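You operate a simulated robot arm through the tools that you are given. There is no shell and no other tool. Be economical: measure what you need, move in short steps, check, and stop when the job is done.

You are at the controls of a simulated two-armed robot. One attempt, no reset.

JOB
Take the lid off the tin labelled "yellow" on the grey top of unit four and lay it down there. Put the paper roll from the top of the proof kit cabinet on the shelf under the planning bench. Fetch the green tile and set it on the middle shelf of the roller bench. Take the brown tile and leave it on the top of the paper pallets by the sink. Put the green pack from the shelf under the planning bench on top of the paper pile there. Put the clear cartridge that says "black" from the top of the planning bench on the free end of the roller bench top and the clear cartridge marked "cyan" on top of the orange block there. Open the top guard of unit three. The order is free. Set down upright: green pack, clear cartridge.

It is judged by the outcome, as a careful person would: the job done as asked, and still so three seconds after it is handed in. It fails if anything else is knocked over, pushed out of place, dropped, spilled or broken. Lids that push on must go on centred and level and be pressed home; caps that screw on are set level and turned clockwise until they are tight.

ROBOT AND FRAMES
Two 7-joint arms with two-finger parallel grippers on one trunk, on a base that drives. Base frame: it is fixed to the floor where the robot stands at the start and does not move with it; the origin is under the middle of the robot, x ahead of it, y to its left, z up; the surface under the hand at the start is at about z = 1004. Lengths are in mm, angles in degrees, forces in N, time in s.
The left shoulder is at the start at [70, 188, 1315], the right one opposite. With the tool pointing down near the work surface each hand reaches from about 320 to 800 mm from the robot's upright axis, wherever it stands, measured 20 degrees to its own side. Places, roughly: brown tile (4x19x6 cm) [5100, 700, 500]; clear cartridge [5250, 250, 1000]; free end of the roller bench top [5100, 3300, 800]; green pack (13x6x9 cm) [5200, 300, 500]; green tile (4x14x6 cm) [5100, 1100, 500]; middle shelf of the roller bench (84x22 cm) [5000, 1960, 480]; orange block [5250, 250, 750]; paper pile [5250, 0, 500]; paper roll (7x7x3 cm) [2500, 1500, 800]; shelf under the planning bench [5200, 500, 500]; tin [750, 250, 1000]; top guard of unit three [-1000, -600, 1000]; top of the paper pallets by the sink [1800, 1800, 1100]. Payload 3.91 kg a hand.
Tool frame (each hand has its own): the origin (TCP) lies between the finger pads and is the grasp point; the fingertips stand 30 mm ahead of it; z points along the fingers, y is the line along which they close. The gripper opens to 110 mm. The fingers are 20 mm wide and 10 mm thick; the gripper's body (48 by 112 mm) begins 55 mm behind the TCP.
Orientation is that of the tool frame in the base frame, as [roll, pitch, yaw] about the fixed x, y, z axes, in that order (R = Rz(yaw) Ry(pitch) Rx(roll)). With the fingers straight down and closing along the base's y, the tool's x points along the base's -x, its y along +y and its z along -z.

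CONTROLS
- The arms move only by the tool move_arm. It takes "left_targets", "right_targets" or both (then of equal length, played together; a hand with none holds still); each is a list of rows, each an object of numbers (a shift or turn left out is 0, a gripper value left out holds the last): "x", "y", "z": the shift along the tool's x, y, z in mm; "wx", "wy", "wz": the turn, a rotation vector about the tool's x, y, z in rad; "hand": the opening, from 0 (shut) to 1 (fully open). In form: [{"x": .., "y": .., "z": .., "wx": .., "wy": .., "wz": .., "hand": ..}, ...]. A call has 1 to 20 rows; each row shifts and turns the commanded pose from where the row before left it, along the tool's axes as they then stand. A row lasts 0.2 s, in which the tool goes at most 50 mm and 8.6 degrees; a call with a longer step from one row to the next is refused whole, and so is a gripper value outside its range. A pose out of reach is approached as far as the arm can. The call stops where the force on the tool passes 40 N (or 10 N more than at its start, if that is more) or the arm is blocked; 0.2 s more then pass. The fingers move at their own pace (about 72 mm/s each) and stop on an object; they squeeze with about 44 N. The grip force told is the motor's: it shows also when the fingers shut on nothing. Time passes only in rows, and 0.2 s behind the last, so rows that do not move let the fingers close. The reply holds the time, the measured pose of the TCP, the force on the tool along the base axes, the opening and the grip force, in the units named above and with some noise, with the torque about the TCP (base axes, N m) and any sound that the robot's microphone picked up.
- Cameras (640 x 400 px; columns grow to the right, rows downward): "scene" is now at [130.5, 29.5, 1536.7]; the picture's right is [0.32, -0.95, 0.00], its down [-0.59, -0.20, -0.78] and it looks along [0.74, 0.25, -0.63] (base axes); focal length 250 px, centre (320, 200). "left" rides on the left gripper at [72, -17, -103] in its tool frame; the picture's right is [0.23, 0.97, 0.00], its down [-0.76, 0.18, -0.62] and it looks along [-0.61, 0.14, 0.78] (tool axes); focal length 222 px, centre (320, 200). "right" rides on the right gripper at [72, 17, -103] in its tool frame; the picture's right is [-0.23, 0.97, 0.00], its down [-0.76, -0.18, -0.62] and it looks along [-0.61, -0.14, 0.78] (tool axes); focal length 222 px, centre (320, 200). There is no depth. A picture from a camera that has moved, and an enlarged one, comes with that camera's place and axes in the base frame and with its lens.
- camera(camera): a new picture of that camera. The clock stands still meanwhile.
- lift_body(by): slides the trunk up (or, below 0, down) by that many mm; the arms and the scene camera ride with it, the base frame stays. It gives what a move gives, with no picture.
- drive_base(legs): drives the robot by 1 to 6 legs, each [ahead, turn to the left] in mm and degrees, along the robot's own axes; the way and the turn of a leg run together, so that a leg with both is an arc; at most 1500 mm and 180 degrees a leg. The arms and the cameras ride along, it lands a little off, and it stops where it bumps. It gives what a move gives.
- aim_head(pan, tilt): turns the head with the scene camera to pan (to the left, within 86 degrees either way) and tilt (down, from -29 to 69), counted from straight ahead of the robot. It gives what a move gives.
- enlarge(camera, box): a new picture of the part [left, top, right, bottom] of that camera's present view, enlarged. The clock stands still meanwhile.
- hand_in(): hands the job in; it is judged then, once.

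Go step by step. Nothing tells you exact positions but the pictures and the camera data: compare them with the known pose of the tool, close in by small moves and look again before you grip or let go. The budget is 207 turns and 210 pictures, counting those below and the enlarged ones. Unless the task says otherwise, let go and move clear before handing in.

The tools are called after "Call:" as name(argument=value, ...) on one line, values as JSON. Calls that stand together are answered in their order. move_arm: Moves the arms, as the interface text tells. Its arguments: {"type":"object","properties":{"left_targets":{"type":"array","items":{"type":"object","properties":{"x":{"type":"number"},"y":{"type":"number"},"z":{"type":"number"},"wx":{"type":"number"},"wy":{"type":"number"},"wz":{"type":"number"},"hand":{"type":"number"}}}},"right_targets":{"type":"array","items":{"type":"object","properties":{"x":{"type":"number"},"y":{"type":"number"},"z":{"type":"number"},"wx":{"type":"number"},"wy":{"type":"number"},"wz":{"type":"number"},"hand":{"type":"number"}}}}},"required":[]} The other tools are called the same way: lift_body (by) slides the trunk up or down; drive_base (legs) drives the base; aim_head (pan, tilt) turns the head that bears the scene camera; camera (camera) takes a picture; enlarge (camera, box) takes an enlarged picture of a part of a camera's view; hand_in () hands the job in.

At the start:

```text
t: 0.0
left_eef_pos: [509.8, 374.5, 1255.8]
left_ee_rot: [-180.0, 0.0, 179.9]
left_force: [-0.9, -0.9, 0.1]
left_wrist_torque: [0.02, 0.02, 0.02]
left_finger_gap: 109.9
left_finger_force: 0.2
right_eef_pos: [479.3, -81.1, 1339.9]
right_ee_rot: [180.0, 0.0, 180.0]
right_force: [0.1, 0.0, -0.3]
right_wrist_torque: [-0.01, 0.0, 0.0]
right_finger_gap: 110.0
right_finger_force: 0.2
trunk travel left (down, up): [-825.0, 115.0]
robot x, y, heading: [4.4, 0.1, -0.2]
head pan, tilt: [18.8, 38.7]
```

scene: 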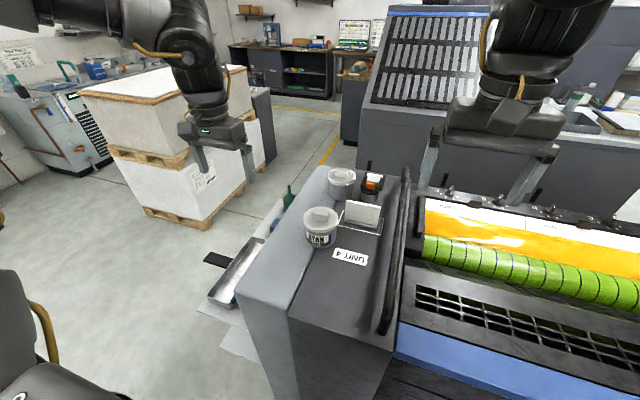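
right: 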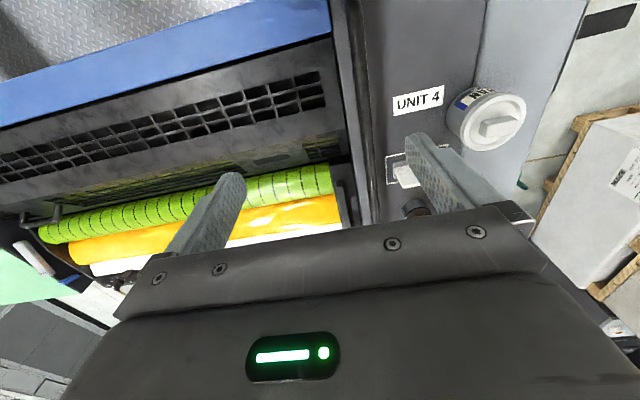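
left: 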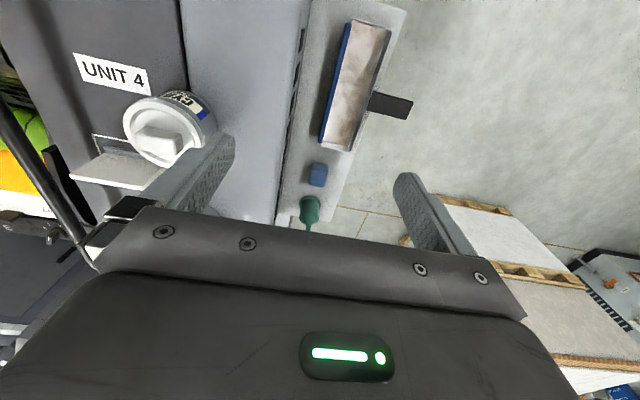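

I see two tins on the grey top of unit four; the near one seems to read CYAN. I'll enlarge to read both labels.

Call:
enlarge(camera="scene", box=[280, 150, 420, 270])

Call:
aim_head(pan=0, tilt=10)

Call:
camera(camera="scene")

```text
3.33 times, centred on (350, 210) of scene
camera zoom: at [130.5, 29.5, 1536.7], right [0.32, -0.95, 0.0], down [-0.59, -0.2, -0.78], along [0.74, 0.25, -0.63], focal length 834 px, centre (220, 167)
```

zoom: 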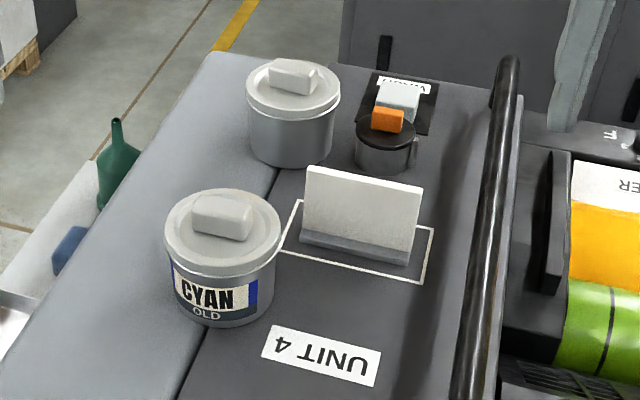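

```text
t: 0.9
left_eef_pos: [510.2, 374.5, 1255.4]
left_ee_rot: [180.0, 0.0, -180.0]
left_force: [-0.8, 0.8, 1.0]
left_wrist_torque: [0.03, -0.02, 0.01]
left_finger_gap: 110.0
left_finger_force: 0.1
right_eef_pos: [480.0, -80.9, 1340.5]
right_ee_rot: [-180.0, 0.0, 179.9]
right_force: [-0.1, -0.2, 0.0]
right_wrist_torque: [0.02, -0.02, 0.03]
right_finger_gap: 110.1
right_finger_force: 0.0
trunk travel left (down, up): [-825.0, 115.0]
robot x, y, heading: [-0.0, -1.1, -0.0]
head pan, tilt: [0.0, 10.0]
```

```text
205 pictures are left
camera scene: at [142.1, 2.0, 1582.4], right [0.0, -1.0, 0.0], down [-0.17, 0.0, -0.98], along [0.98, 0.0, -0.17], focal length 250 px, centre (320, 200)
```

scene: 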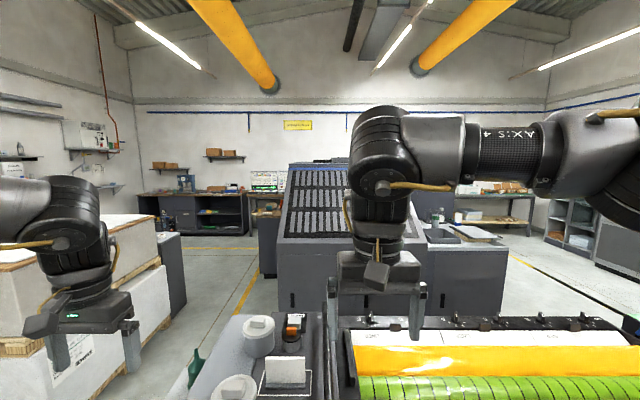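

The far tin (around [780,176]) shows no label from here; the near one is CYAN. I'll bring the left hand over it and look from closer.

Call:
move_arm(left_targets=[{"x": -30, "y": -38}, {"x": -30, "y": -38}, {"x": -30, "y": -38}, {"x": -30, "y": -38}, {"x": -30, "y": -38}])

Call:
camera(camera="left")

Call:
aim_head(pan=10, tilt=50)

Call:
camera(camera="scene")

```text
t: 2.1
left_eef_pos: [545.7, 294.7, 1221.5]
left_ee_rot: [-179.9, 0.0, 180.0]
left_force: [-0.1, 0.5, 0.3]
left_wrist_torque: [0.01, 0.02, 0.0]
left_finger_gap: 110.3
left_finger_force: 0.0
left hand out of reach, approached as far as the arm can: row 2, 3, 4, 5
right_eef_pos: [481.2, -81.3, 1339.0]
right_ee_rot: [-180.0, -0.1, -179.9]
right_force: [0.8, -1.0, -0.3]
right_wrist_torque: [-0.03, 0.04, -0.02]
right_finger_gap: 110.1
right_finger_force: 0.0
trunk travel left (down, up): [-825.0, 115.0]
robot x, y, heading: [-1.9, -0.1, 0.1]
head pan, tilt: [0.0, 10.0]
```

```text
204 pictures are left
camera left: at [472.3, 277.3, 1325.4], right [-0.23, 0.97, 0.0], down [0.76, 0.18, 0.62], along [0.61, 0.14, -0.78], focal length 222 px, centre (320, 200)
```

left: 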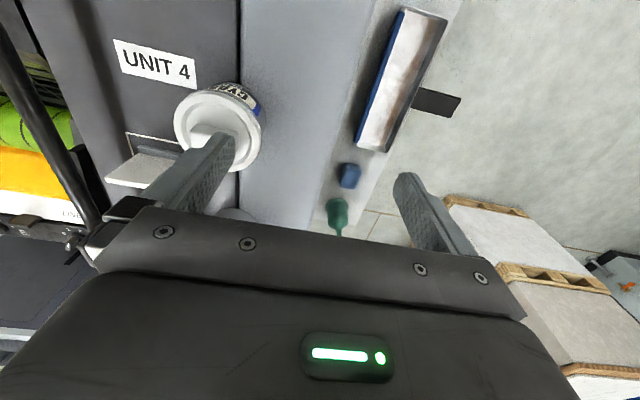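

```text
t: 3.2
left_eef_pos: [543.3, 294.5, 1222.3]
left_ee_rot: [-179.9, 0.1, 179.9]
left_force: [1.2, 0.3, -0.6]
left_wrist_torque: [0.0, -0.02, -0.04]
left_finger_gap: 110.1
left_finger_force: 0.1
right_eef_pos: [480.2, -80.5, 1339.1]
right_ee_rot: [180.0, 0.0, 179.9]
right_force: [0.3, 0.0, -0.6]
right_wrist_torque: [0.01, -0.02, 0.0]
right_finger_gap: 109.7
right_finger_force: 0.0
trunk travel left (down, up): [-825.0, 115.0]
robot x, y, heading: [2.3, -3.3, 0.2]
head pan, tilt: [10.0, 50.0]
```

```text
203 pictures are left
camera scene: at [125.4, 15.1, 1520.6], right [0.17, -0.98, 0.0], down [-0.75, -0.13, -0.64], along [0.63, 0.11, -0.77], focal length 250 px, centre (320, 200)
```

scene: 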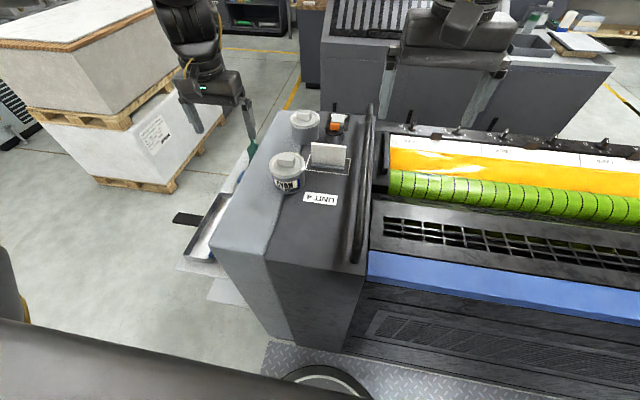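

The hand was limited by reach at this height; I'll raise the trunk and look again.

Call:
lift_body(by=113)

Call:
move_arm(left_targets=[{}])

Call:
camera(camera="left")

```text
t: 4.6
left_eef_pos: [544.2, 293.9, 1335.1]
left_ee_rot: [-180.0, 0.1, 180.0]
left_force: [0.0, -0.4, 0.0]
left_wrist_torque: [-0.02, 0.03, 0.03]
left_finger_gap: 110.1
left_finger_force: 0.0
right_eef_pos: [479.7, -79.9, 1453.1]
right_ee_rot: [-179.9, -0.1, 180.0]
right_force: [0.0, 0.0, 0.4]
right_wrist_torque: [0.02, -0.01, 0.02]
right_finger_gap: 110.2
right_finger_force: 0.0
trunk travel left (down, up): [-938.0, 2.0]
robot x, y, heading: [0.8, 2.3, -0.1]
head pan, tilt: [10.0, 50.0]
```

```text
t: 5.0
left_eef_pos: [543.2, 294.0, 1334.7]
left_ee_rot: [-179.9, 0.1, 179.9]
left_force: [0.0, 0.0, 0.3]
left_wrist_torque: [-0.01, -0.02, -0.04]
left_finger_gap: 109.8
left_finger_force: 0.0
right_eef_pos: [479.6, -80.3, 1453.0]
right_ee_rot: [-180.0, 0.0, -179.9]
right_force: [-0.4, 0.0, 0.4]
right_wrist_torque: [0.0, 0.03, -0.01]
right_finger_gap: 109.9
right_finger_force: 0.1
trunk travel left (down, up): [-938.0, 2.0]
robot x, y, heading: [-1.4, 4.3, -0.1]
head pan, tilt: [10.0, 50.0]
```

```text
202 pictures are left
camera left: at [470.7, 277.6, 1439.1], right [-0.23, 0.97, 0.0], down [0.76, 0.18, 0.62], along [0.61, 0.14, -0.78], focal length 222 px, centre (320, 200)
```

left: 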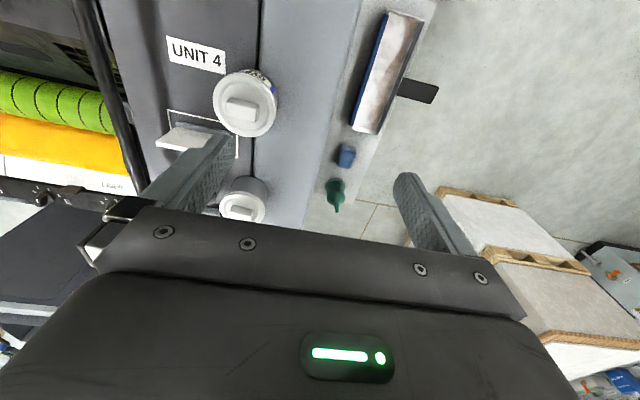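

Near tin (CYAN) is at about [595,184], far tin about [785,184], knob tops at ~1099. I'll go above the far tin, turned a quarter, so the camera sees its aisle side.

Call:
move_arm(left_targets=[{"x": -31, "y": -22, "z": 29}, {"x": -31, "y": -22, "z": 29}, {"x": -31, "y": -22, "z": 29}, {"x": -31, "y": -22, "z": 29}, {"x": -31, "y": -22, "z": 29}, {"wz": 0.145}, {"wz": 0.145}, {"wz": 0.145}, {"wz": 0.145}, {"wz": 0.145}, {"wz": 0.145}, {"wz": 0.145}, {"wz": 0.145}, {"wz": 0.145}, {"wz": 0.145}, {"wz": 0.12}])

Call:
camera(camera="left")

Call:
camera(camera="scene")

```text
t: 8.4
left_eef_pos: [560.8, 302.8, 1214.4]
left_ee_rot: [179.9, 0.2, 89.9]
left_force: [-0.4, -0.2, -0.2]
left_wrist_torque: [-0.02, 0.0, -0.02]
left_finger_gap: 110.1
left_finger_force: 0.2
left hand out of reach, approached as far as the arm can: row 1, 2, 3, 4, 5
right_eef_pos: [481.0, -79.8, 1452.2]
right_ee_rot: [180.0, 0.0, -180.0]
right_force: [-0.3, 0.1, 0.2]
right_wrist_torque: [0.01, 0.02, 0.01]
right_finger_gap: 110.3
right_finger_force: 0.0
trunk travel left (down, up): [-938.0, 2.0]
robot x, y, heading: [1.7, 1.5, -0.2]
head pan, tilt: [10.0, 50.0]
```

```text
201 pictures are left
camera left: at [543.9, 376.1, 1317.7], right [0.97, 0.23, 0.0], down [0.17, -0.76, 0.63], along [0.14, -0.61, -0.78], focal length 222 px, centre (320, 200)
```

left: 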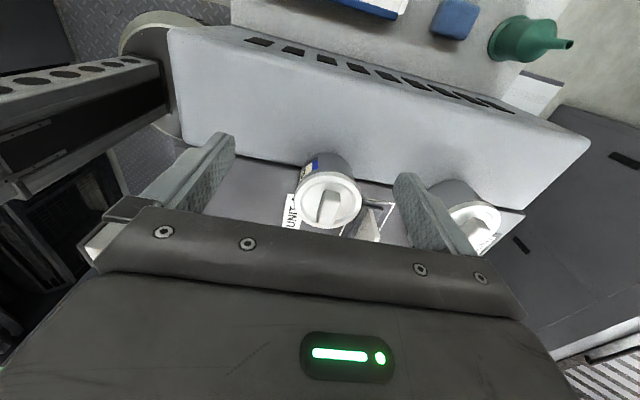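

```text
200 pictures are left
camera scene: at [125.0, 15.3, 1633.6], right [0.17, -0.98, 0.0], down [-0.75, -0.13, -0.64], along [0.63, 0.11, -0.77], focal length 250 px, centre (320, 200)
```

scene: 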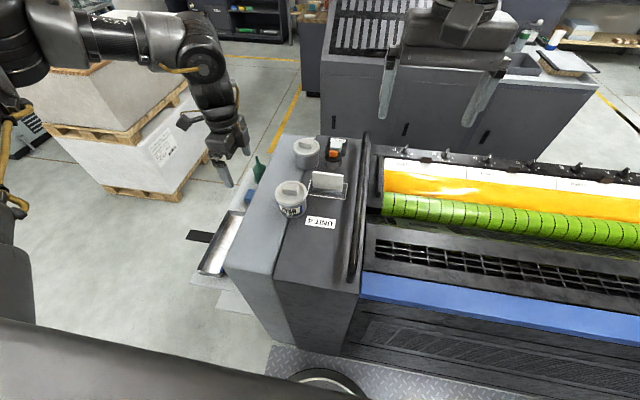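

The arm seems hampered in that posture; in the turned posture I'll try moving toward the far tin.

Call:
move_arm(left_targets=[{"y": 40, "x": -20}, {"y": 40, "x": -20}, {"y": 40, "x": -20}, {"y": 40, "x": -20}])

Call:
camera(camera="left")

```text
t: 9.4
left_eef_pos: [580.9, 318.1, 1243.1]
left_ee_rot: [179.8, 0.3, 89.9]
left_force: [1.1, -0.2, 0.2]
left_wrist_torque: [0.04, 0.01, 0.01]
left_finger_gap: 109.9
left_finger_force: 0.1
left hand out of reach, approached as far as the arm can: row 1, 2, 3, 4
right_eef_pos: [480.0, -81.3, 1452.2]
right_ee_rot: [180.0, 0.0, 180.0]
right_force: [0.0, -0.4, 0.4]
right_wrist_torque: [0.01, 0.01, -0.05]
right_finger_gap: 109.9
right_finger_force: 0.0
trunk travel left (down, up): [-938.0, 2.0]
robot x, y, heading: [-1.7, -2.6, -0.1]
head pan, tilt: [10.0, 50.0]
```

```text
199 pictures are left
camera left: at [564.2, 390.9, 1345.4], right [0.97, 0.23, 0.0], down [0.18, -0.76, 0.63], along [0.14, -0.61, -0.78], focal length 222 px, centre (320, 200)
```

left: 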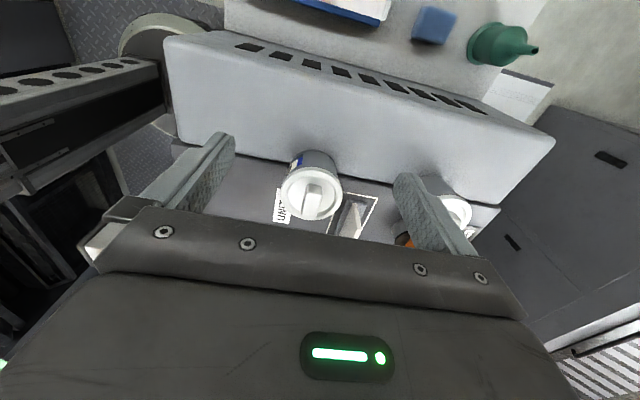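

I'll test whether a lower hand reaches further.

Call:
move_arm(left_targets=[{"z": 45}, {"z": 45}, {"y": 45}, {"y": 45}, {"y": 45}, {"y": 45}])

Call:
camera(camera="scene")

```text
t: 10.8
left_eef_pos: [608.3, 385.2, 1210.5]
left_ee_rot: [179.8, 0.1, 89.9]
left_force: [-1.0, 0.2, -0.3]
left_wrist_torque: [0.03, 0.0, 0.0]
left_finger_gap: 110.0
left_finger_force: 0.1
left hand out of reach, approached as far as the arm can: row 1, 2, 3, 4, 5, 6
right_eef_pos: [480.4, -80.7, 1452.2]
right_ee_rot: [180.0, 0.0, -179.9]
right_force: [-0.2, 0.1, 0.9]
right_wrist_torque: [-0.01, 0.01, -0.01]
right_finger_gap: 110.3
right_finger_force: 0.0
trunk travel left (down, up): [-938.0, 2.0]
robot x, y, heading: [2.6, 0.1, 0.2]
head pan, tilt: [10.0, 50.0]
```

```text
198 pictures are left
camera scene: at [125.0, 15.6, 1633.6], right [0.17, -0.98, 0.0], down [-0.75, -0.13, -0.64], along [0.63, 0.11, -0.77], focal length 250 px, centre (320, 200)
```

scene: 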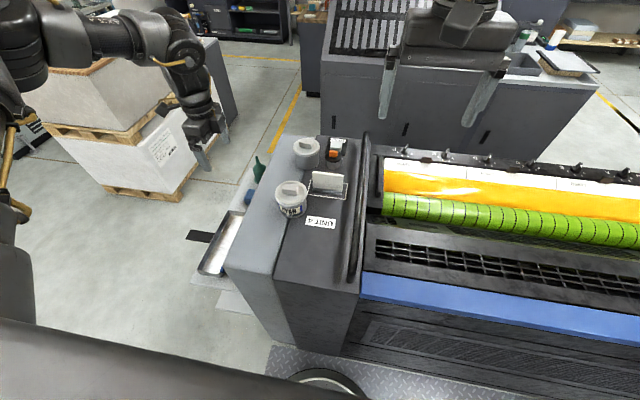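

Lower hand reaches further, but the far tin is right at the limit. There is ~150 mm free in front of the base, so I'll drive ahead 100 mm.

Call:
drive_base(legs=[[100, 0]])

Call:
move_arm(left_targets=[{"z": 40}, {"y": 15, "x": -40, "z": 10}, {"y": 20, "x": -40}, {"y": 20, "x": -40}])

Call:
camera(camera="left")

```text
t: 12.0
left_eef_pos: [680.0, 384.4, 1212.9]
left_ee_rot: [179.3, 0.2, 90.0]
left_force: [-0.4, -0.5, -0.3]
left_wrist_torque: [0.04, -0.04, 0.0]
left_finger_gap: 110.1
left_finger_force: 0.0
right_eef_pos: [549.2, -81.5, 1454.2]
right_ee_rot: [179.9, 0.3, -179.9]
right_force: [-0.1, 0.1, -0.8]
right_wrist_torque: [0.0, -0.02, -0.04]
right_finger_gap: 110.1
right_finger_force: 0.0
trunk travel left (down, up): [-938.0, 2.0]
robot x, y, heading: [76.5, 4.8, -0.0]
head pan, tilt: [10.0, 50.0]
stopped in leg 1: the robot was blocked; the commanded pose is now the measured one
```

```text
t: 13.0
left_eef_pos: [647.9, 318.0, 1203.0]
left_ee_rot: [179.6, 0.3, 89.9]
left_force: [-0.3, -0.3, 0.2]
left_wrist_torque: [0.02, -0.01, 0.03]
left_finger_gap: 110.0
left_finger_force: 0.0
left hand out of reach, approached as far as the arm can: row 1, 2, 3, 4
right_eef_pos: [554.0, -81.5, 1454.4]
right_ee_rot: [180.0, 0.1, -179.9]
right_force: [-0.5, -0.3, 0.3]
right_wrist_torque: [-0.03, -0.04, -0.02]
right_finger_gap: 110.0
right_finger_force: 0.0
trunk travel left (down, up): [-938.0, 2.0]
robot x, y, heading: [76.7, -2.3, -0.2]
head pan, tilt: [10.0, 50.0]
```

```text
197 pictures are left
camera left: at [630.1, 390.6, 1305.8], right [0.97, 0.23, 0.01], down [0.17, -0.76, 0.63], along [0.15, -0.61, -0.78], focal length 222 px, centre (320, 200)
```

left: 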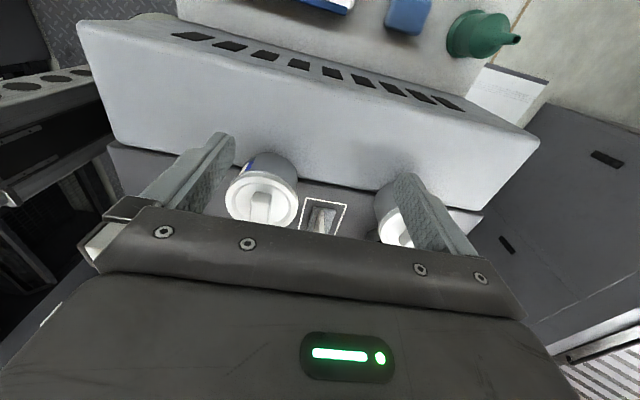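

Odd limits at this height; I'll retract, go lower, and then reach out along y≈300, clear of the near tin.

Call:
move_arm(left_targets=[{"y": -40}, {"y": -40}, {"y": -20}, {"z": 40}, {"z": 30}, {"y": 45}, {"y": 45}, {"y": 45}, {"y": 45}, {"y": 45}])

Call:
camera(camera="scene")

```text
t: 15.2
left_eef_pos: [674.3, 369.6, 1188.2]
left_ee_rot: [179.4, 0.3, 89.9]
left_force: [0.3, -0.6, -0.8]
left_wrist_torque: [0.03, 0.01, 0.0]
left_finger_gap: 110.2
left_finger_force: 0.2
left hand out of reach, approached as far as the arm can: row 7, 8, 9, 10
right_eef_pos: [554.6, -81.0, 1453.6]
right_ee_rot: [-180.0, 0.1, -179.9]
right_force: [-0.2, -0.5, -0.2]
right_wrist_torque: [0.02, 0.03, 0.03]
right_finger_gap: 110.2
right_finger_force: 0.1
trunk travel left (down, up): [-938.0, 2.0]
robot x, y, heading: [75.9, 1.8, -0.2]
head pan, tilt: [10.0, 50.0]
```

```text
196 pictures are left
camera scene: at [201.6, 15.4, 1633.5], right [0.17, -0.98, 0.0], down [-0.75, -0.13, -0.64], along [0.63, 0.11, -0.77], focal length 250 px, centre (320, 200)
```

scene: 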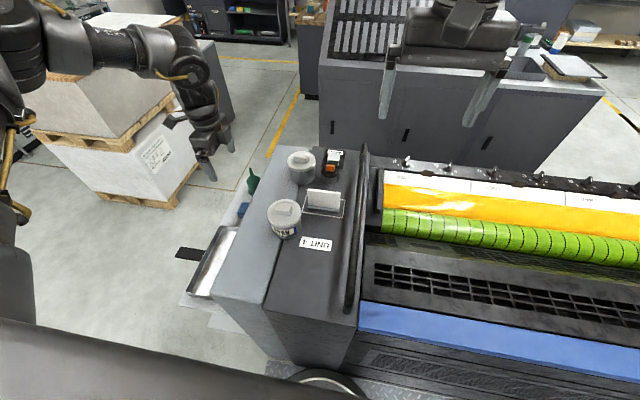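

Still limited. I'll retract, turn the wrist back to its starting yaw, and test reaching straight out there.

Call:
move_arm(left_targets=[{"y": -38, "x": -20}, {"y": -38, "x": -20}, {"y": -38, "x": -20}, {"y": -38, "x": -20}, {"wz": -0.149}, {"wz": -0.149}, {"wz": -0.149}, {"wz": -0.149}, {"wz": -0.149}, {"wz": -0.149}, {"wz": -0.149}, {"wz": -0.149}, {"wz": -0.149}, {"wz": -0.149}, {"wz": -0.08}, {"y": -40}, {"y": -40}, {"x": -45}, {"x": -45}, {"x": -45}])

Call:
camera(camera="scene")

Call:
camera(camera="left")

```text
t: 19.4
left_eef_pos: [634.0, 296.4, 1207.8]
left_ee_rot: [-179.5, 0.6, 179.9]
left_force: [-0.5, 0.0, -0.6]
left_wrist_torque: [0.02, 0.01, -0.01]
left_finger_gap: 110.0
left_finger_force: 0.0
left hand out of reach, approached as far as the arm can: row 16, 17, 18, 19, 20
right_eef_pos: [554.1, -81.3, 1453.6]
right_ee_rot: [179.9, 0.1, -180.0]
right_force: [-0.2, -0.1, 0.4]
right_wrist_torque: [0.0, 0.02, -0.02]
right_finger_gap: 109.9
right_finger_force: 0.1
trunk travel left (down, up): [-938.0, 2.0]
robot x, y, heading: [74.2, 0.7, -0.1]
head pan, tilt: [10.0, 50.0]
```

```text
195 pictures are left
camera scene: at [202.2, 15.0, 1633.5], right [0.17, -0.98, 0.0], down [-0.76, -0.13, -0.64], along [0.63, 0.11, -0.77], focal length 250 px, centre (320, 200)
```

scene: 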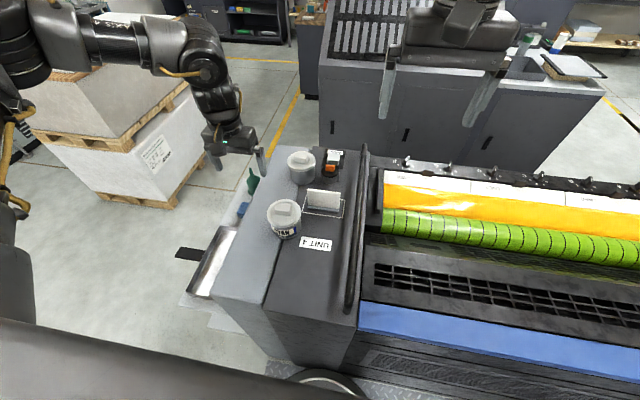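

```text
194 pictures are left
camera left: at [561.2, 280.1, 1311.5], right [-0.23, 0.97, -0.01], down [0.76, 0.18, 0.63], along [0.61, 0.14, -0.78], focal length 222 px, centre (320, 200)
```

left: 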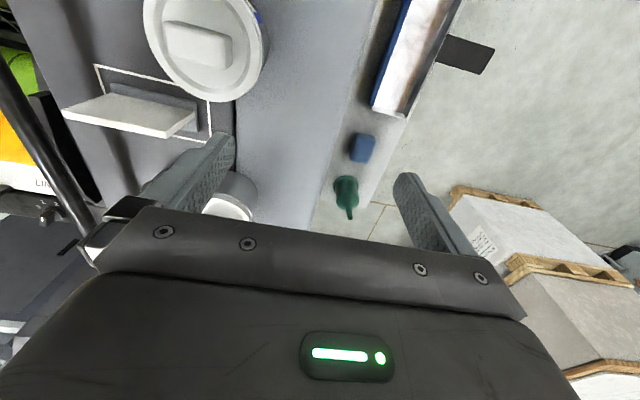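

The left arm seems unable to come further inward (y < ~290) in its posture; the right arm stands in an inward posture. I'll turn the robot left so the far tin lies on the right hand's side and use that hand.

Call:
drive_base(legs=[[-20, 0], [0, 35]])

Call:
camera(camera="right")

Call:
camera(camera="scene")

```text
t: 21.9
left_eef_pos: [345.4, 560.3, 1208.9]
left_ee_rot: [-179.7, 0.7, -145.5]
left_force: [-0.6, -0.6, -0.7]
left_wrist_torque: [-0.01, -0.01, 0.0]
left_finger_gap: 110.1
left_finger_force: 0.1
right_eef_pos: [494.8, 205.7, 1454.9]
right_ee_rot: [180.0, 0.2, -145.3]
right_force: [-0.2, 0.3, 0.1]
right_wrist_torque: [-0.04, 0.01, 0.04]
right_finger_gap: 110.0
right_finger_force: 0.1
trunk travel left (down, up): [-938.0, 2.0]
robot x, y, heading: [56.0, -1.3, 35.0]
head pan, tilt: [10.0, 50.0]
```

```text
193 pictures are left
camera right: at [423.4, 178.5, 1556.6], right [-0.37, 0.93, 0.0], down [0.73, 0.29, 0.63], along [0.58, 0.23, -0.78], focal length 222 px, centre (320, 200)
```

right: 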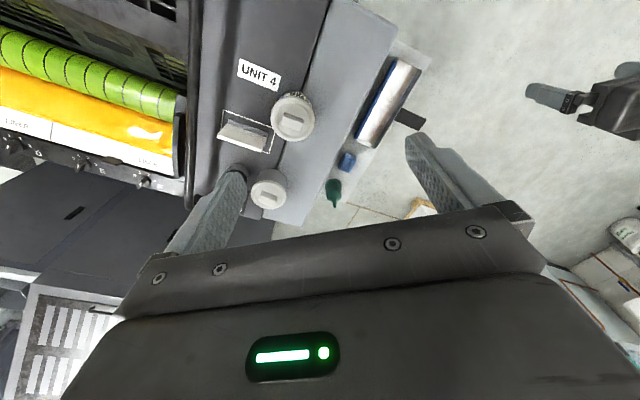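

```text
192 pictures are left
camera scene: at [150.9, 84.1, 1633.6], right [0.7, -0.71, 0.0], down [-0.54, -0.54, -0.64], along [0.46, 0.45, -0.77], focal length 250 px, centre (320, 200)
```

scene: 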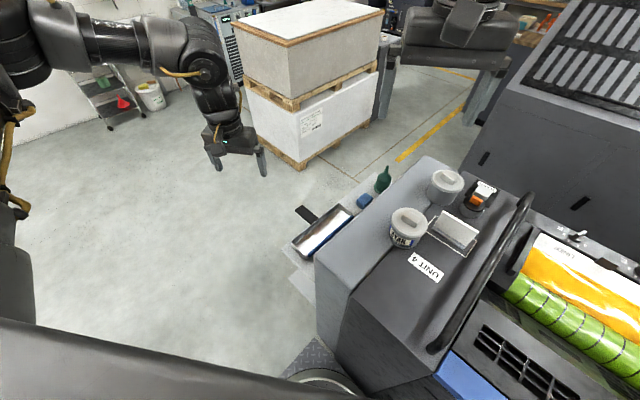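

Far tin re-measured at about [793,185]. The right hand goes there: right, ahead and down to about z 1185.

Call:
move_arm(right_targets=[{"y": -37, "z": 30}, {"y": -37, "z": 30}, {"y": -37, "z": 30}, {"y": -37, "z": 30}, {"y": -37, "z": 30}, {"x": -38, "z": 20}, {"x": -38, "z": 20}, {"x": -38, "z": 20}, {"x": -38, "z": 20}, {"x": -38, "z": 20}, {"x": -38, "z": 20}])

Call:
camera(camera="right")

Call:
camera(camera="scene")

```text
t: 24.2
left_eef_pos: [343.8, 565.9, 1205.9]
left_ee_rot: [-179.4, 0.4, -145.4]
left_force: [0.2, 1.1, 0.3]
left_wrist_torque: [-0.01, 0.03, 0.02]
left_finger_gap: 110.1
left_finger_force: 0.1
right_eef_pos: [783.1, 190.2, 1185.5]
right_ee_rot: [179.9, 0.1, -145.1]
right_force: [0.0, 0.0, 0.5]
right_wrist_torque: [-0.01, -0.05, 0.0]
right_finger_gap: 109.6
right_finger_force: 0.0
trunk travel left (down, up): [-938.0, 2.0]
robot x, y, heading: [53.5, -0.5, 34.8]
head pan, tilt: [10.0, 50.0]
```

```text
191 pictures are left
camera right: at [712.6, 163.0, 1287.9], right [-0.37, 0.93, 0.0], down [0.73, 0.29, 0.62], along [0.58, 0.23, -0.78], focal length 222 px, centre (320, 200)
```

right: 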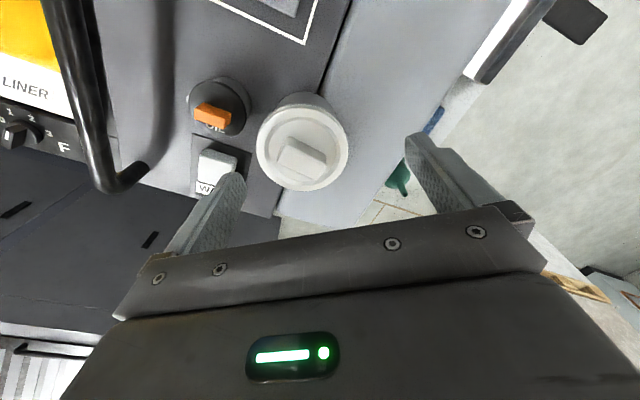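

```text
190 pictures are left
camera scene: at [149.4, 91.7, 1633.3], right [0.7, -0.71, 0.0], down [-0.54, -0.54, -0.64], along [0.46, 0.45, -0.77], focal length 250 px, centre (320, 200)
```

scene: 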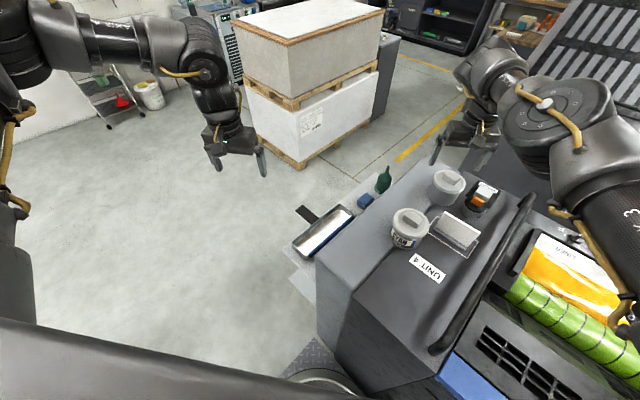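

Cross-checking several views, the knob top is nearer z≈1070 and the far tin at about [818,187], knob long axis along y. I'll shift over it and turn the hand so it closes along x, then look.

Call:
move_arm(right_targets=[{"x": -27, "y": -22}, {"wz": -0.137}, {"wz": -0.137}, {"wz": -0.137}, {"wz": -0.137}, {"wz": -0.137}, {"wz": -0.137}, {"wz": -0.137}])

Call:
camera(camera="right")

Call:
enlarge(camera="scene", box=[380, 130, 520, 220])

```text
t: 26.1
left_eef_pos: [346.3, 562.0, 1209.2]
left_ee_rot: [-179.6, 0.5, -145.4]
left_force: [-0.7, 0.3, 0.7]
left_wrist_torque: [0.01, 0.0, -0.02]
left_finger_gap: 109.9
left_finger_force: 0.0
right_eef_pos: [797.1, 184.0, 1184.6]
right_ee_rot: [-179.9, 0.4, -90.1]
right_force: [0.1, -0.2, 0.9]
right_wrist_torque: [-0.03, 0.02, 0.01]
right_finger_gap: 109.8
right_finger_force: 0.1
right hand out of reach, approached as far as the arm can: row 1
trunk travel left (down, up): [-938.0, 2.0]
robot x, y, heading: [53.0, 0.6, 34.8]
head pan, tilt: [10.0, 50.0]
```

```text
189 pictures are left
camera right: at [777.4, 111.7, 1286.6], right [-0.97, 0.23, 0.0], down [0.18, 0.76, 0.63], along [0.14, 0.61, -0.78], focal length 222 px, centre (320, 200)
```

right: 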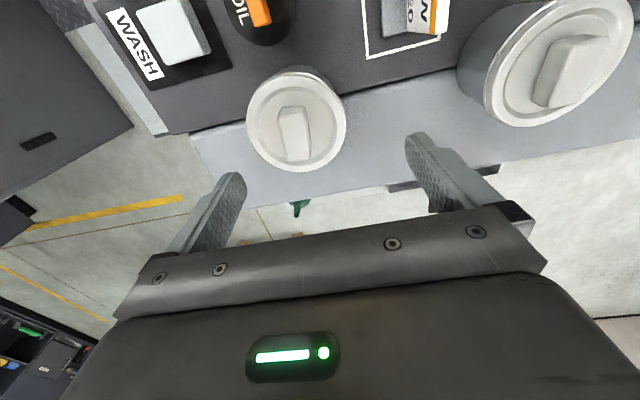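

```text
4.44 times, centred on (450, 175) of scene
camera zoom: at [151.0, 85.0, 1633.6], right [0.7, -0.71, 0.0], down [-0.54, -0.54, -0.64], along [0.46, 0.45, -0.77], focal length 1112 px, centre (-258, 311)
```

zoom: 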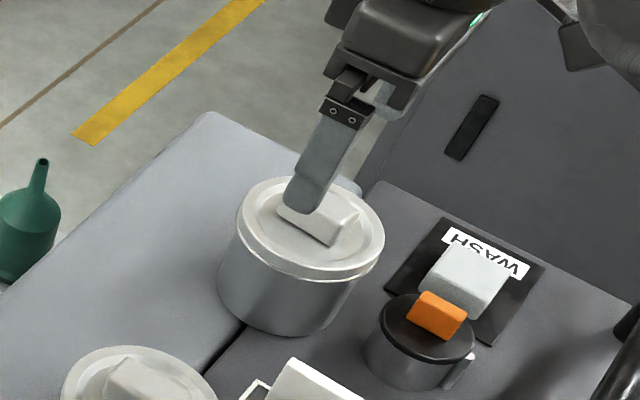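

I'll read the card and check for a label on the far tin.

Call:
enlarge(camera="right", box=[220, 0, 480, 180])

```text
2.22 times, centred on (350, 90) of right
camera zoom: at [777.4, 111.7, 1286.6], right [-0.97, 0.23, 0.0], down [0.18, 0.76, 0.63], along [0.14, 0.61, -0.78], focal length 494 px, centre (253, 444)
```

zoom: 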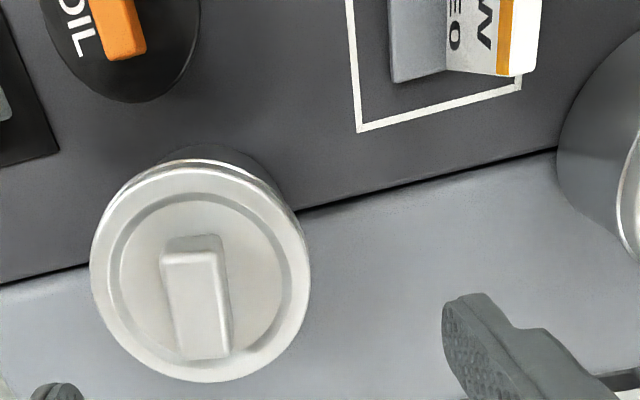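

The card's text isn't on the tin, but the far tin is the only non-CYAN one. I'll descend and centre over it, watching reach.

Call:
move_arm(right_targets=[{"z": 30}, {"z": 30}, {"y": -12, "x": -3}, {"y": -10, "x": -3}])

Call:
camera(camera="right")

Call:
enlarge(camera="scene", box=[380, 130, 520, 220])

```text
t: 27.1
left_eef_pos: [343.7, 561.4, 1209.5]
left_ee_rot: [-179.6, 0.6, -145.3]
left_force: [-0.3, -0.7, -0.1]
left_wrist_torque: [0.02, 0.03, 0.01]
left_finger_gap: 110.1
left_finger_force: 0.2
right_eef_pos: [795.1, 183.1, 1123.9]
right_ee_rot: [180.0, 0.4, -90.2]
right_force: [-0.1, 1.1, -0.1]
right_wrist_torque: [0.0, 0.0, 0.0]
right_finger_gap: 110.0
right_finger_force: 0.1
right hand out of reach, approached as far as the arm can: row 3, 4
trunk travel left (down, up): [-938.0, 2.0]
robot x, y, heading: [59.2, 0.7, 34.6]
head pan, tilt: [10.0, 50.0]
```

```text
186 pictures are left
camera right: at [776.2, 111.4, 1226.3], right [-0.97, 0.23, 0.0], down [0.18, 0.76, 0.63], along [0.15, 0.61, -0.78], focal length 222 px, centre (320, 200)
```

right: 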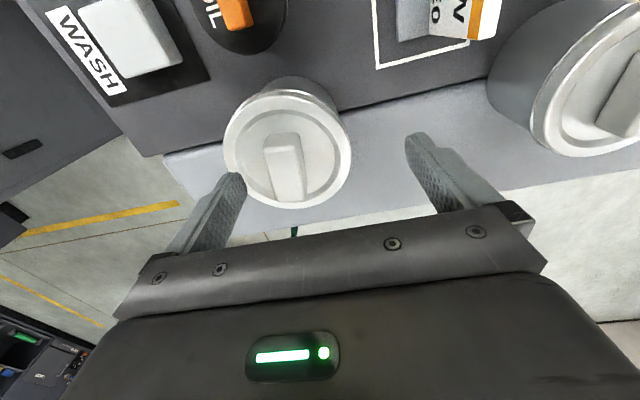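

```text
4.44 times, centred on (450, 175) of scene
camera zoom: at [150.4, 84.5, 1633.6], right [0.7, -0.71, 0.0], down [-0.54, -0.54, -0.64], along [0.46, 0.45, -0.77], focal length 1112 px, centre (-258, 311)
```

zoom: 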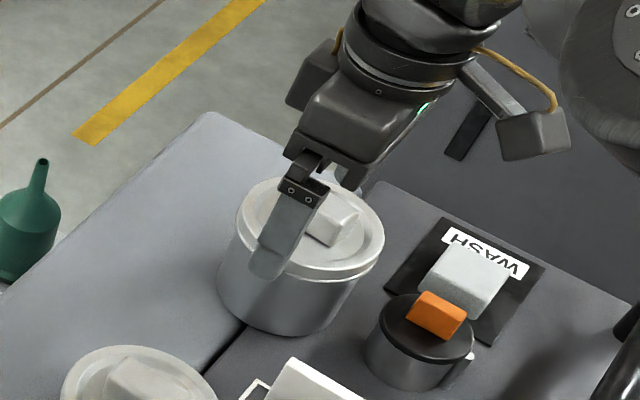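

The hand is at its reach limit ~25 mm short. I'll lift clear, sidle the base ~150 mm toward the aisle and a touch closer, and come back.

Call:
move_arm(right_targets=[{"z": -40}, {"z": -40}])

Call:
drive_base(legs=[[0, 55], [150, 0], [0, -67], [30, 0]])

Call:
camera(camera="right")

Call:
camera(camera="scene")

```text
t: 27.6
left_eef_pos: [344.0, 561.2, 1208.4]
left_ee_rot: [-179.6, 0.6, -145.4]
left_force: [-0.3, 0.4, 0.6]
left_wrist_torque: [-0.02, -0.01, 0.02]
left_finger_gap: 110.2
left_finger_force: 0.1
right_eef_pos: [788.1, 186.5, 1203.9]
right_ee_rot: [-179.8, 0.0, -90.2]
right_force: [0.6, -0.2, -1.2]
right_wrist_torque: [-0.01, -0.02, -0.01]
right_finger_gap: 110.1
right_finger_force: 0.1
right hand out of reach, approached as far as the arm can: row 2
trunk travel left (down, up): [-938.0, 2.0]
robot x, y, heading: [56.2, 0.5, 34.7]
head pan, tilt: [10.0, 50.0]
```

```text
t: 30.1
left_eef_pos: [-147.9, 574.8, 1212.7]
left_ee_rot: [179.6, 0.6, -98.0]
left_force: [1.0, 0.3, 0.3]
left_wrist_torque: [-0.01, 0.08, -0.02]
left_finger_gap: 109.9
left_finger_force: 0.1
right_eef_pos: [438.2, 638.8, 1218.4]
right_ee_rot: [-179.1, 5.1, -43.7]
right_force: [1.7, 0.6, -0.2]
right_wrist_torque: [0.01, 0.1, -0.01]
right_finger_gap: 110.1
right_finger_force: 0.1
trunk travel left (down, up): [-938.0, 2.0]
robot x, y, heading: [41.7, -16.1, 76.4]
head pan, tilt: [10.0, 50.0]
stopped in leg 1: the robot was blocked; the commanded pose is now the measured one
```

```text
184 pictures are left
camera right: at [481.8, 569.4, 1314.7], right [-0.84, -0.55, 0.01], down [-0.39, 0.61, 0.69], along [-0.38, 0.58, -0.72], focal length 222 px, centre (320, 200)
```

right: 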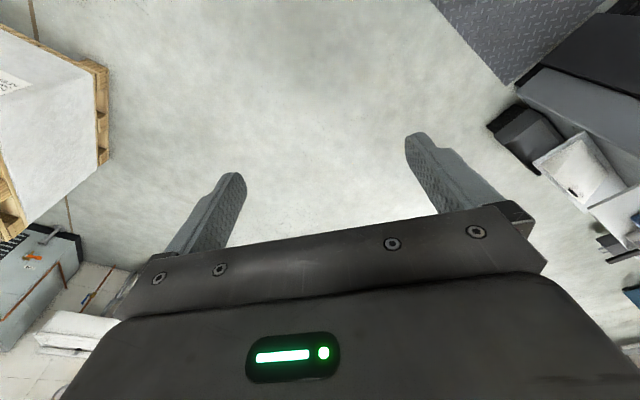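

```text
183 pictures are left
camera scene: at [74.7, 110.6, 1633.4], right [1.0, -0.06, -0.01], down [-0.06, -0.76, -0.64], along [0.03, 0.64, -0.77], focal length 250 px, centre (320, 200)
```

scene: 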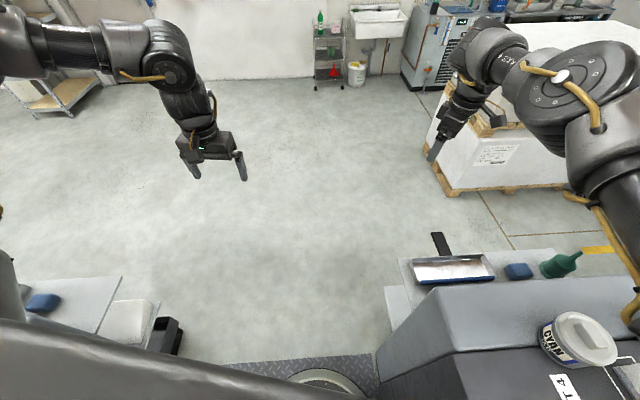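

The base bumped at unit four's corner while turning (nothing seems displaced). I'll retract both arms, back off a little, and go out into the free aisle to work from there.

Call:
move_arm(right_targets=[{"x": 20, "y": 35}, {"x": 20, "y": 35}, {"x": 20, "y": 35}, {"x": 20, "y": 35}, {"x": 20, "y": 35}, {"x": 20, "y": 35}, {"x": 20, "y": 35}, {"x": 20, "y": 35}, {"wz": 0.13}, {"wz": 0.13}, {"wz": 0.13}, {"wz": 0.13}, {"wz": 0.13}, {"wz": 0.13}, {"wz": 0.13}, {"wz": 0.13}], left_targets=[{"x": 35}, {"x": 35}, {"x": 35}, {"x": 35}, {"x": 0}, {"x": 0}, {"x": 0}, {"x": 0}, {"x": 0}, {"x": 0}, {"x": 0}, {"x": 0}, {"x": 0}, {"x": 0}, {"x": 0}, {"x": 0}])

Call:
drive_base(legs=[[-80, 0], [0, 24]])

Call:
camera(camera="scene")

```text
t: 33.5
left_eef_pos: [-181.9, 455.5, 1207.7]
left_ee_rot: [180.0, 0.3, -99.0]
left_force: [-0.3, 0.2, -0.3]
left_wrist_torque: [0.02, 0.02, 0.02]
left_finger_gap: 110.1
left_finger_force: 0.1
left hand out of reach, approached as far as the arm can: row 4
right_eef_pos: [392.0, 362.6, 1194.2]
right_ee_rot: [176.5, 3.2, -103.1]
right_force: [-0.1, -0.2, 0.1]
right_wrist_torque: [-0.02, 0.01, 0.04]
right_finger_gap: 110.1
right_finger_force: 0.0
right hand out of reach, approached as far as the arm can: row 15, 16
trunk travel left (down, up): [-938.0, 2.0]
robot x, y, heading: [41.3, -13.3, 76.1]
head pan, tilt: [10.0, 50.0]
```

```text
t: 35.9
left_eef_pos: [-372.3, 247.6, 1207.8]
left_ee_rot: [-179.9, 0.4, -75.3]
left_force: [0.9, -0.1, 0.5]
left_wrist_torque: [-0.01, -0.03, -0.02]
left_finger_gap: 109.9
left_finger_force: 0.1
right_eef_pos: [190.4, 395.2, 1194.8]
right_ee_rot: [176.6, 3.2, -79.1]
right_force: [0.6, -0.2, 0.2]
right_wrist_torque: [-0.02, 0.02, 0.0]
right_finger_gap: 109.8
right_finger_force: 0.1
trunk travel left (down, up): [-938.0, 2.0]
robot x, y, heading: [23.2, -93.0, 100.1]
head pan, tilt: [10.0, 50.0]
```

```text
182 pictures are left
camera scene: at [-9.6, 33.2, 1633.4], right [0.94, 0.35, 0.0], down [0.26, -0.72, -0.64], along [-0.22, 0.6, -0.77], focal length 250 px, centre (320, 200)
```

scene: 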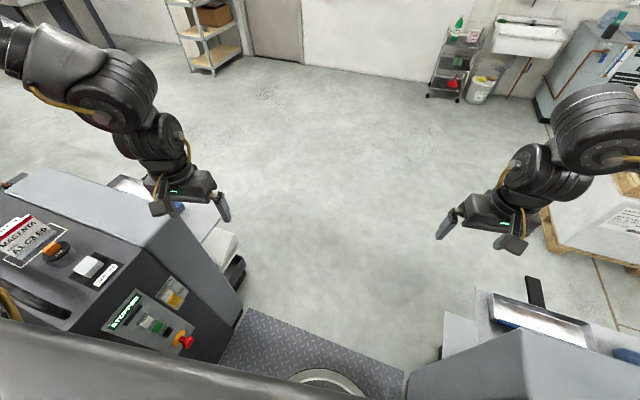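

The aisle is clear. I'll drive out, turn to face -x, and reverse to about x=1080 beyond the tins.

Call:
drive_base(legs=[[1060, 0], [0, 80], [-1240, 0]])

Call:
aim_head(pan=70, tilt=40)

Call:
camera(camera="scene")

```text
t: 50.7
left_eef_pos: [692.2, 635.8, 1207.2]
left_ee_rot: [-179.9, 0.4, 5.3]
left_force: [-0.6, 0.0, 0.1]
left_wrist_torque: [0.02, -0.01, -0.02]
left_finger_gap: 110.2
left_finger_force: 0.0
right_eef_pos: [641.0, 1214.9, 1196.0]
right_ee_rot: [176.6, 3.3, 1.3]
right_force: [-0.4, 0.2, 0.3]
right_wrist_torque: [-0.01, 0.0, 0.0]
right_finger_gap: 109.9
right_finger_force: 0.0
trunk travel left (down, up): [-938.0, 2.0]
robot x, y, heading: [1094.8, 970.1, -179.2]
head pan, tilt: [10.0, 50.0]
```

```text
t: 52.0
left_eef_pos: [692.2, 635.1, 1207.0]
left_ee_rot: [-180.0, 0.4, 5.3]
left_force: [-0.3, 0.7, 0.4]
left_wrist_torque: [-0.01, -0.03, -0.01]
left_finger_gap: 109.9
left_finger_force: 0.0
right_eef_pos: [640.8, 1214.0, 1195.9]
right_ee_rot: [176.6, 3.3, 1.3]
right_force: [0.3, 1.3, -0.2]
right_wrist_torque: [0.03, 0.0, 0.0]
right_finger_gap: 110.0
right_finger_force: 0.1
trunk travel left (down, up): [-938.0, 2.0]
robot x, y, heading: [1095.4, 973.0, -179.4]
head pan, tilt: [70.0, 40.0]
```

```text
181 pictures are left
camera scene: at [1014.5, 892.0, 1647.8], right [-0.94, 0.33, 0.0], down [0.21, 0.61, -0.77], along [-0.25, -0.72, -0.64], focal length 250 px, centre (320, 200)
```

scene: 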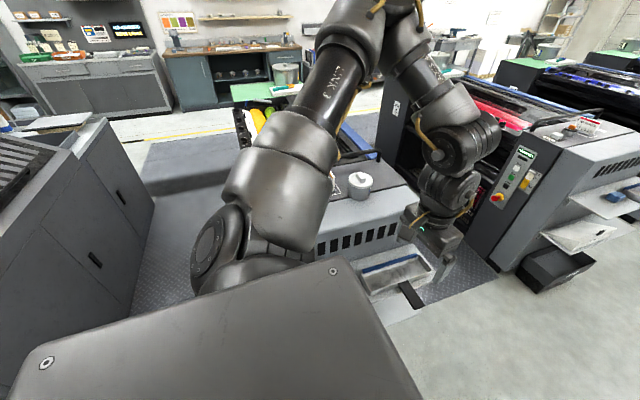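

Clear to turn left to face the unit. Then look.

Call:
drive_base(legs=[[0, 90]])

Call:
aim_head(pan=-15, tilt=45)

Call:
camera(camera="scene")

Call:
camera(camera="right")

```text
t: 56.1
left_eef_pos: [1405.3, 551.0, 1207.5]
left_ee_rot: [-179.9, 0.4, 91.8]
left_force: [-0.4, 1.2, 0.1]
left_wrist_torque: [0.01, -0.01, 0.04]
left_finger_gap: 109.9
left_finger_force: 0.2
right_eef_pos: [823.2, 535.0, 1195.4]
right_ee_rot: [176.6, 3.3, 87.8]
right_force: [0.1, 0.1, 0.6]
right_wrist_torque: [0.01, -0.01, -0.03]
right_finger_gap: 109.8
right_finger_force: 0.1
trunk travel left (down, up): [-938.0, 2.0]
robot x, y, heading: [1091.9, 969.7, -92.7]
head pan, tilt: [70.0, 40.0]
```

```text
t: 57.7
left_eef_pos: [1406.0, 550.8, 1205.8]
left_ee_rot: [-179.9, 0.4, 91.9]
left_force: [0.0, 0.7, 0.0]
left_wrist_torque: [0.03, -0.03, -0.01]
left_finger_gap: 110.2
left_finger_force: 0.0
right_eef_pos: [824.1, 533.9, 1196.6]
right_ee_rot: [176.5, 3.3, 87.8]
right_force: [-0.5, 0.3, -0.2]
right_wrist_torque: [0.02, -0.01, 0.03]
right_finger_gap: 109.8
right_finger_force: 0.1
trunk travel left (down, up): [-938.0, 2.0]
robot x, y, heading: [1095.2, 970.4, -92.6]
head pan, tilt: [-15.0, 45.0]
```

```text
180 pictures are left
camera scene: at [1066.1, 845.2, 1640.5], right [-0.95, 0.3, 0.0], down [0.21, 0.67, -0.71], along [-0.21, -0.67, -0.71], focal length 250 px, centre (320, 200)
```

scene: 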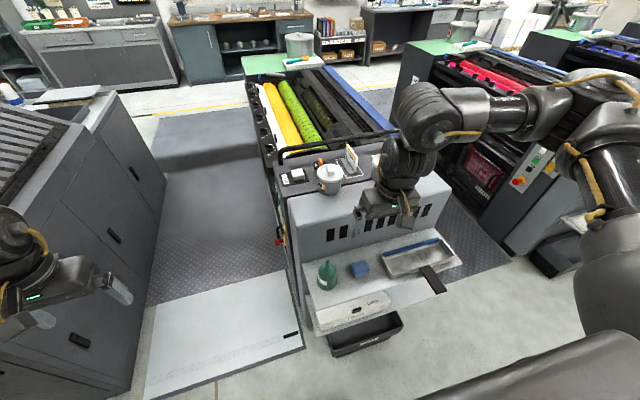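

```text
179 pictures are left
camera right: at [836.3, 612.6, 1295.4], right [0.96, -0.26, 0.07], down [-0.24, -0.72, 0.65], along [-0.12, -0.65, -0.75], focal length 222 px, centre (320, 200)
```

right: 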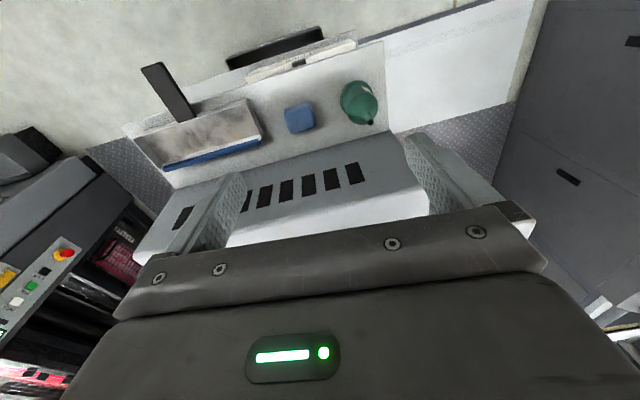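

Good view of the tins from the aisle. I'll read the label on the far tin from here.

Call:
enlarge(camera="scene", box=[270, 130, 400, 210])

```text
4.92 times, centred on (335, 170) of scene
camera zoom: at [1066.1, 845.2, 1640.5], right [-0.95, 0.3, 0.0], down [0.21, 0.67, -0.71], along [-0.21, -0.67, -0.71], focal length 1231 px, centre (246, 348)
```

zoom: 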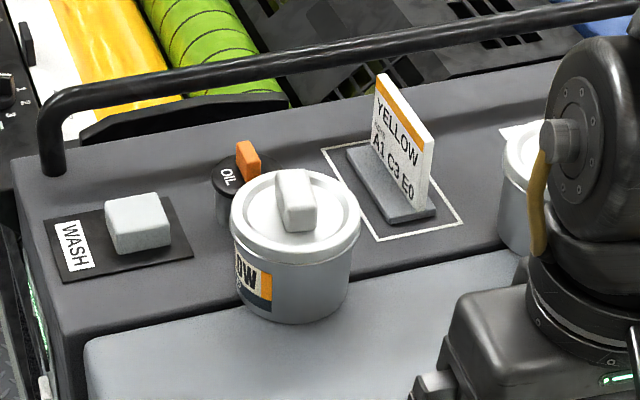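

YELLOW confirmed on the tin. Target is 833 mm away; I'll drive ahead 100 mm (still clear of the shelf) and level the right hand.

Call:
drive_base(legs=[[100, 0]])

Call:
move_arm(right_targets=[{"wx": 0.061, "wy": 0.058}, {"x": -45}, {"x": -45}, {"x": -45}, {"x": -45}, {"x": -45}])

Call:
camera(camera="right")

Call:
camera(camera="scene")

```text
t: 58.9
left_eef_pos: [1401.2, 465.9, 1212.6]
left_ee_rot: [-179.8, 1.2, 91.7]
left_force: [0.0, 0.6, 0.1]
left_wrist_torque: [-0.06, 0.02, -0.03]
left_finger_gap: 109.6
left_finger_force: 0.1
right_eef_pos: [819.6, 448.8, 1202.3]
right_ee_rot: [176.6, 4.1, 87.8]
right_force: [-0.1, -0.3, 0.0]
right_wrist_torque: [-0.05, 0.01, -0.03]
right_finger_gap: 109.9
right_finger_force: 0.0
trunk travel left (down, up): [-938.0, 2.0]
robot x, y, heading: [1088.6, 873.1, -92.8]
head pan, tilt: [-15.0, 45.0]
```

```text
t: 60.3
left_eef_pos: [1402.3, 455.8, 1207.0]
left_ee_rot: [-179.8, 0.5, 91.7]
left_force: [0.5, 0.3, -0.9]
left_wrist_torque: [0.01, 0.01, 0.0]
left_finger_gap: 109.9
left_finger_force: 0.0
right_eef_pos: [812.2, 215.9, 1201.9]
right_ee_rot: [-179.9, 0.2, 88.0]
right_force: [-0.8, -0.8, 0.6]
right_wrist_torque: [0.0, -0.01, -0.02]
right_finger_gap: 110.2
right_finger_force: 0.0
trunk travel left (down, up): [-938.0, 2.0]
robot x, y, heading: [1092.3, 871.4, -92.8]
head pan, tilt: [-15.0, 45.0]
```

```text
177 pictures are left
camera right: at [830.1, 289.1, 1303.3], right [0.97, -0.26, 0.0], down [-0.2, -0.75, 0.63], along [-0.17, -0.6, -0.78], focal length 222 px, centre (320, 200)
```

right: 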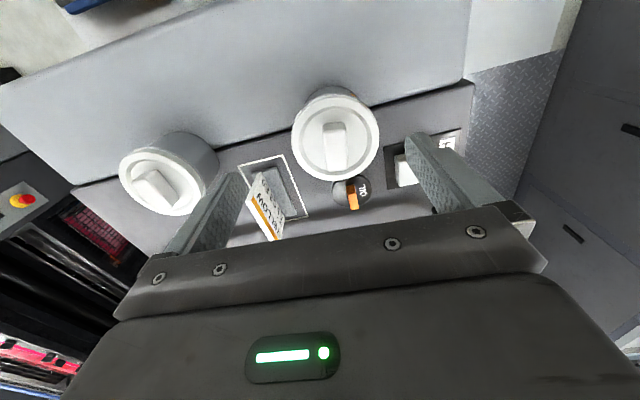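

```text
176 pictures are left
camera scene: at [1063.8, 746.4, 1640.6], right [-0.95, 0.3, 0.0], down [0.21, 0.67, -0.71], along [-0.22, -0.67, -0.71], focal length 250 px, centre (320, 200)
```

scene: 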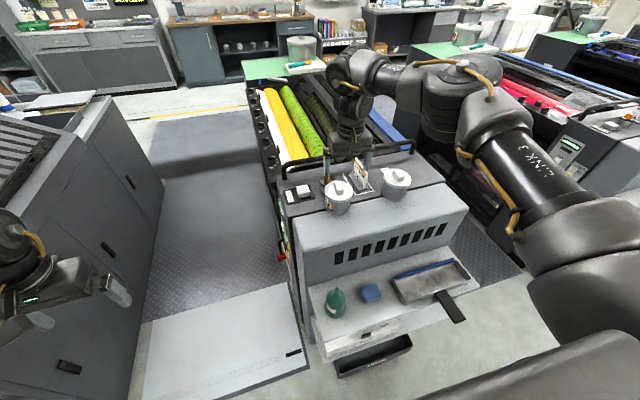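

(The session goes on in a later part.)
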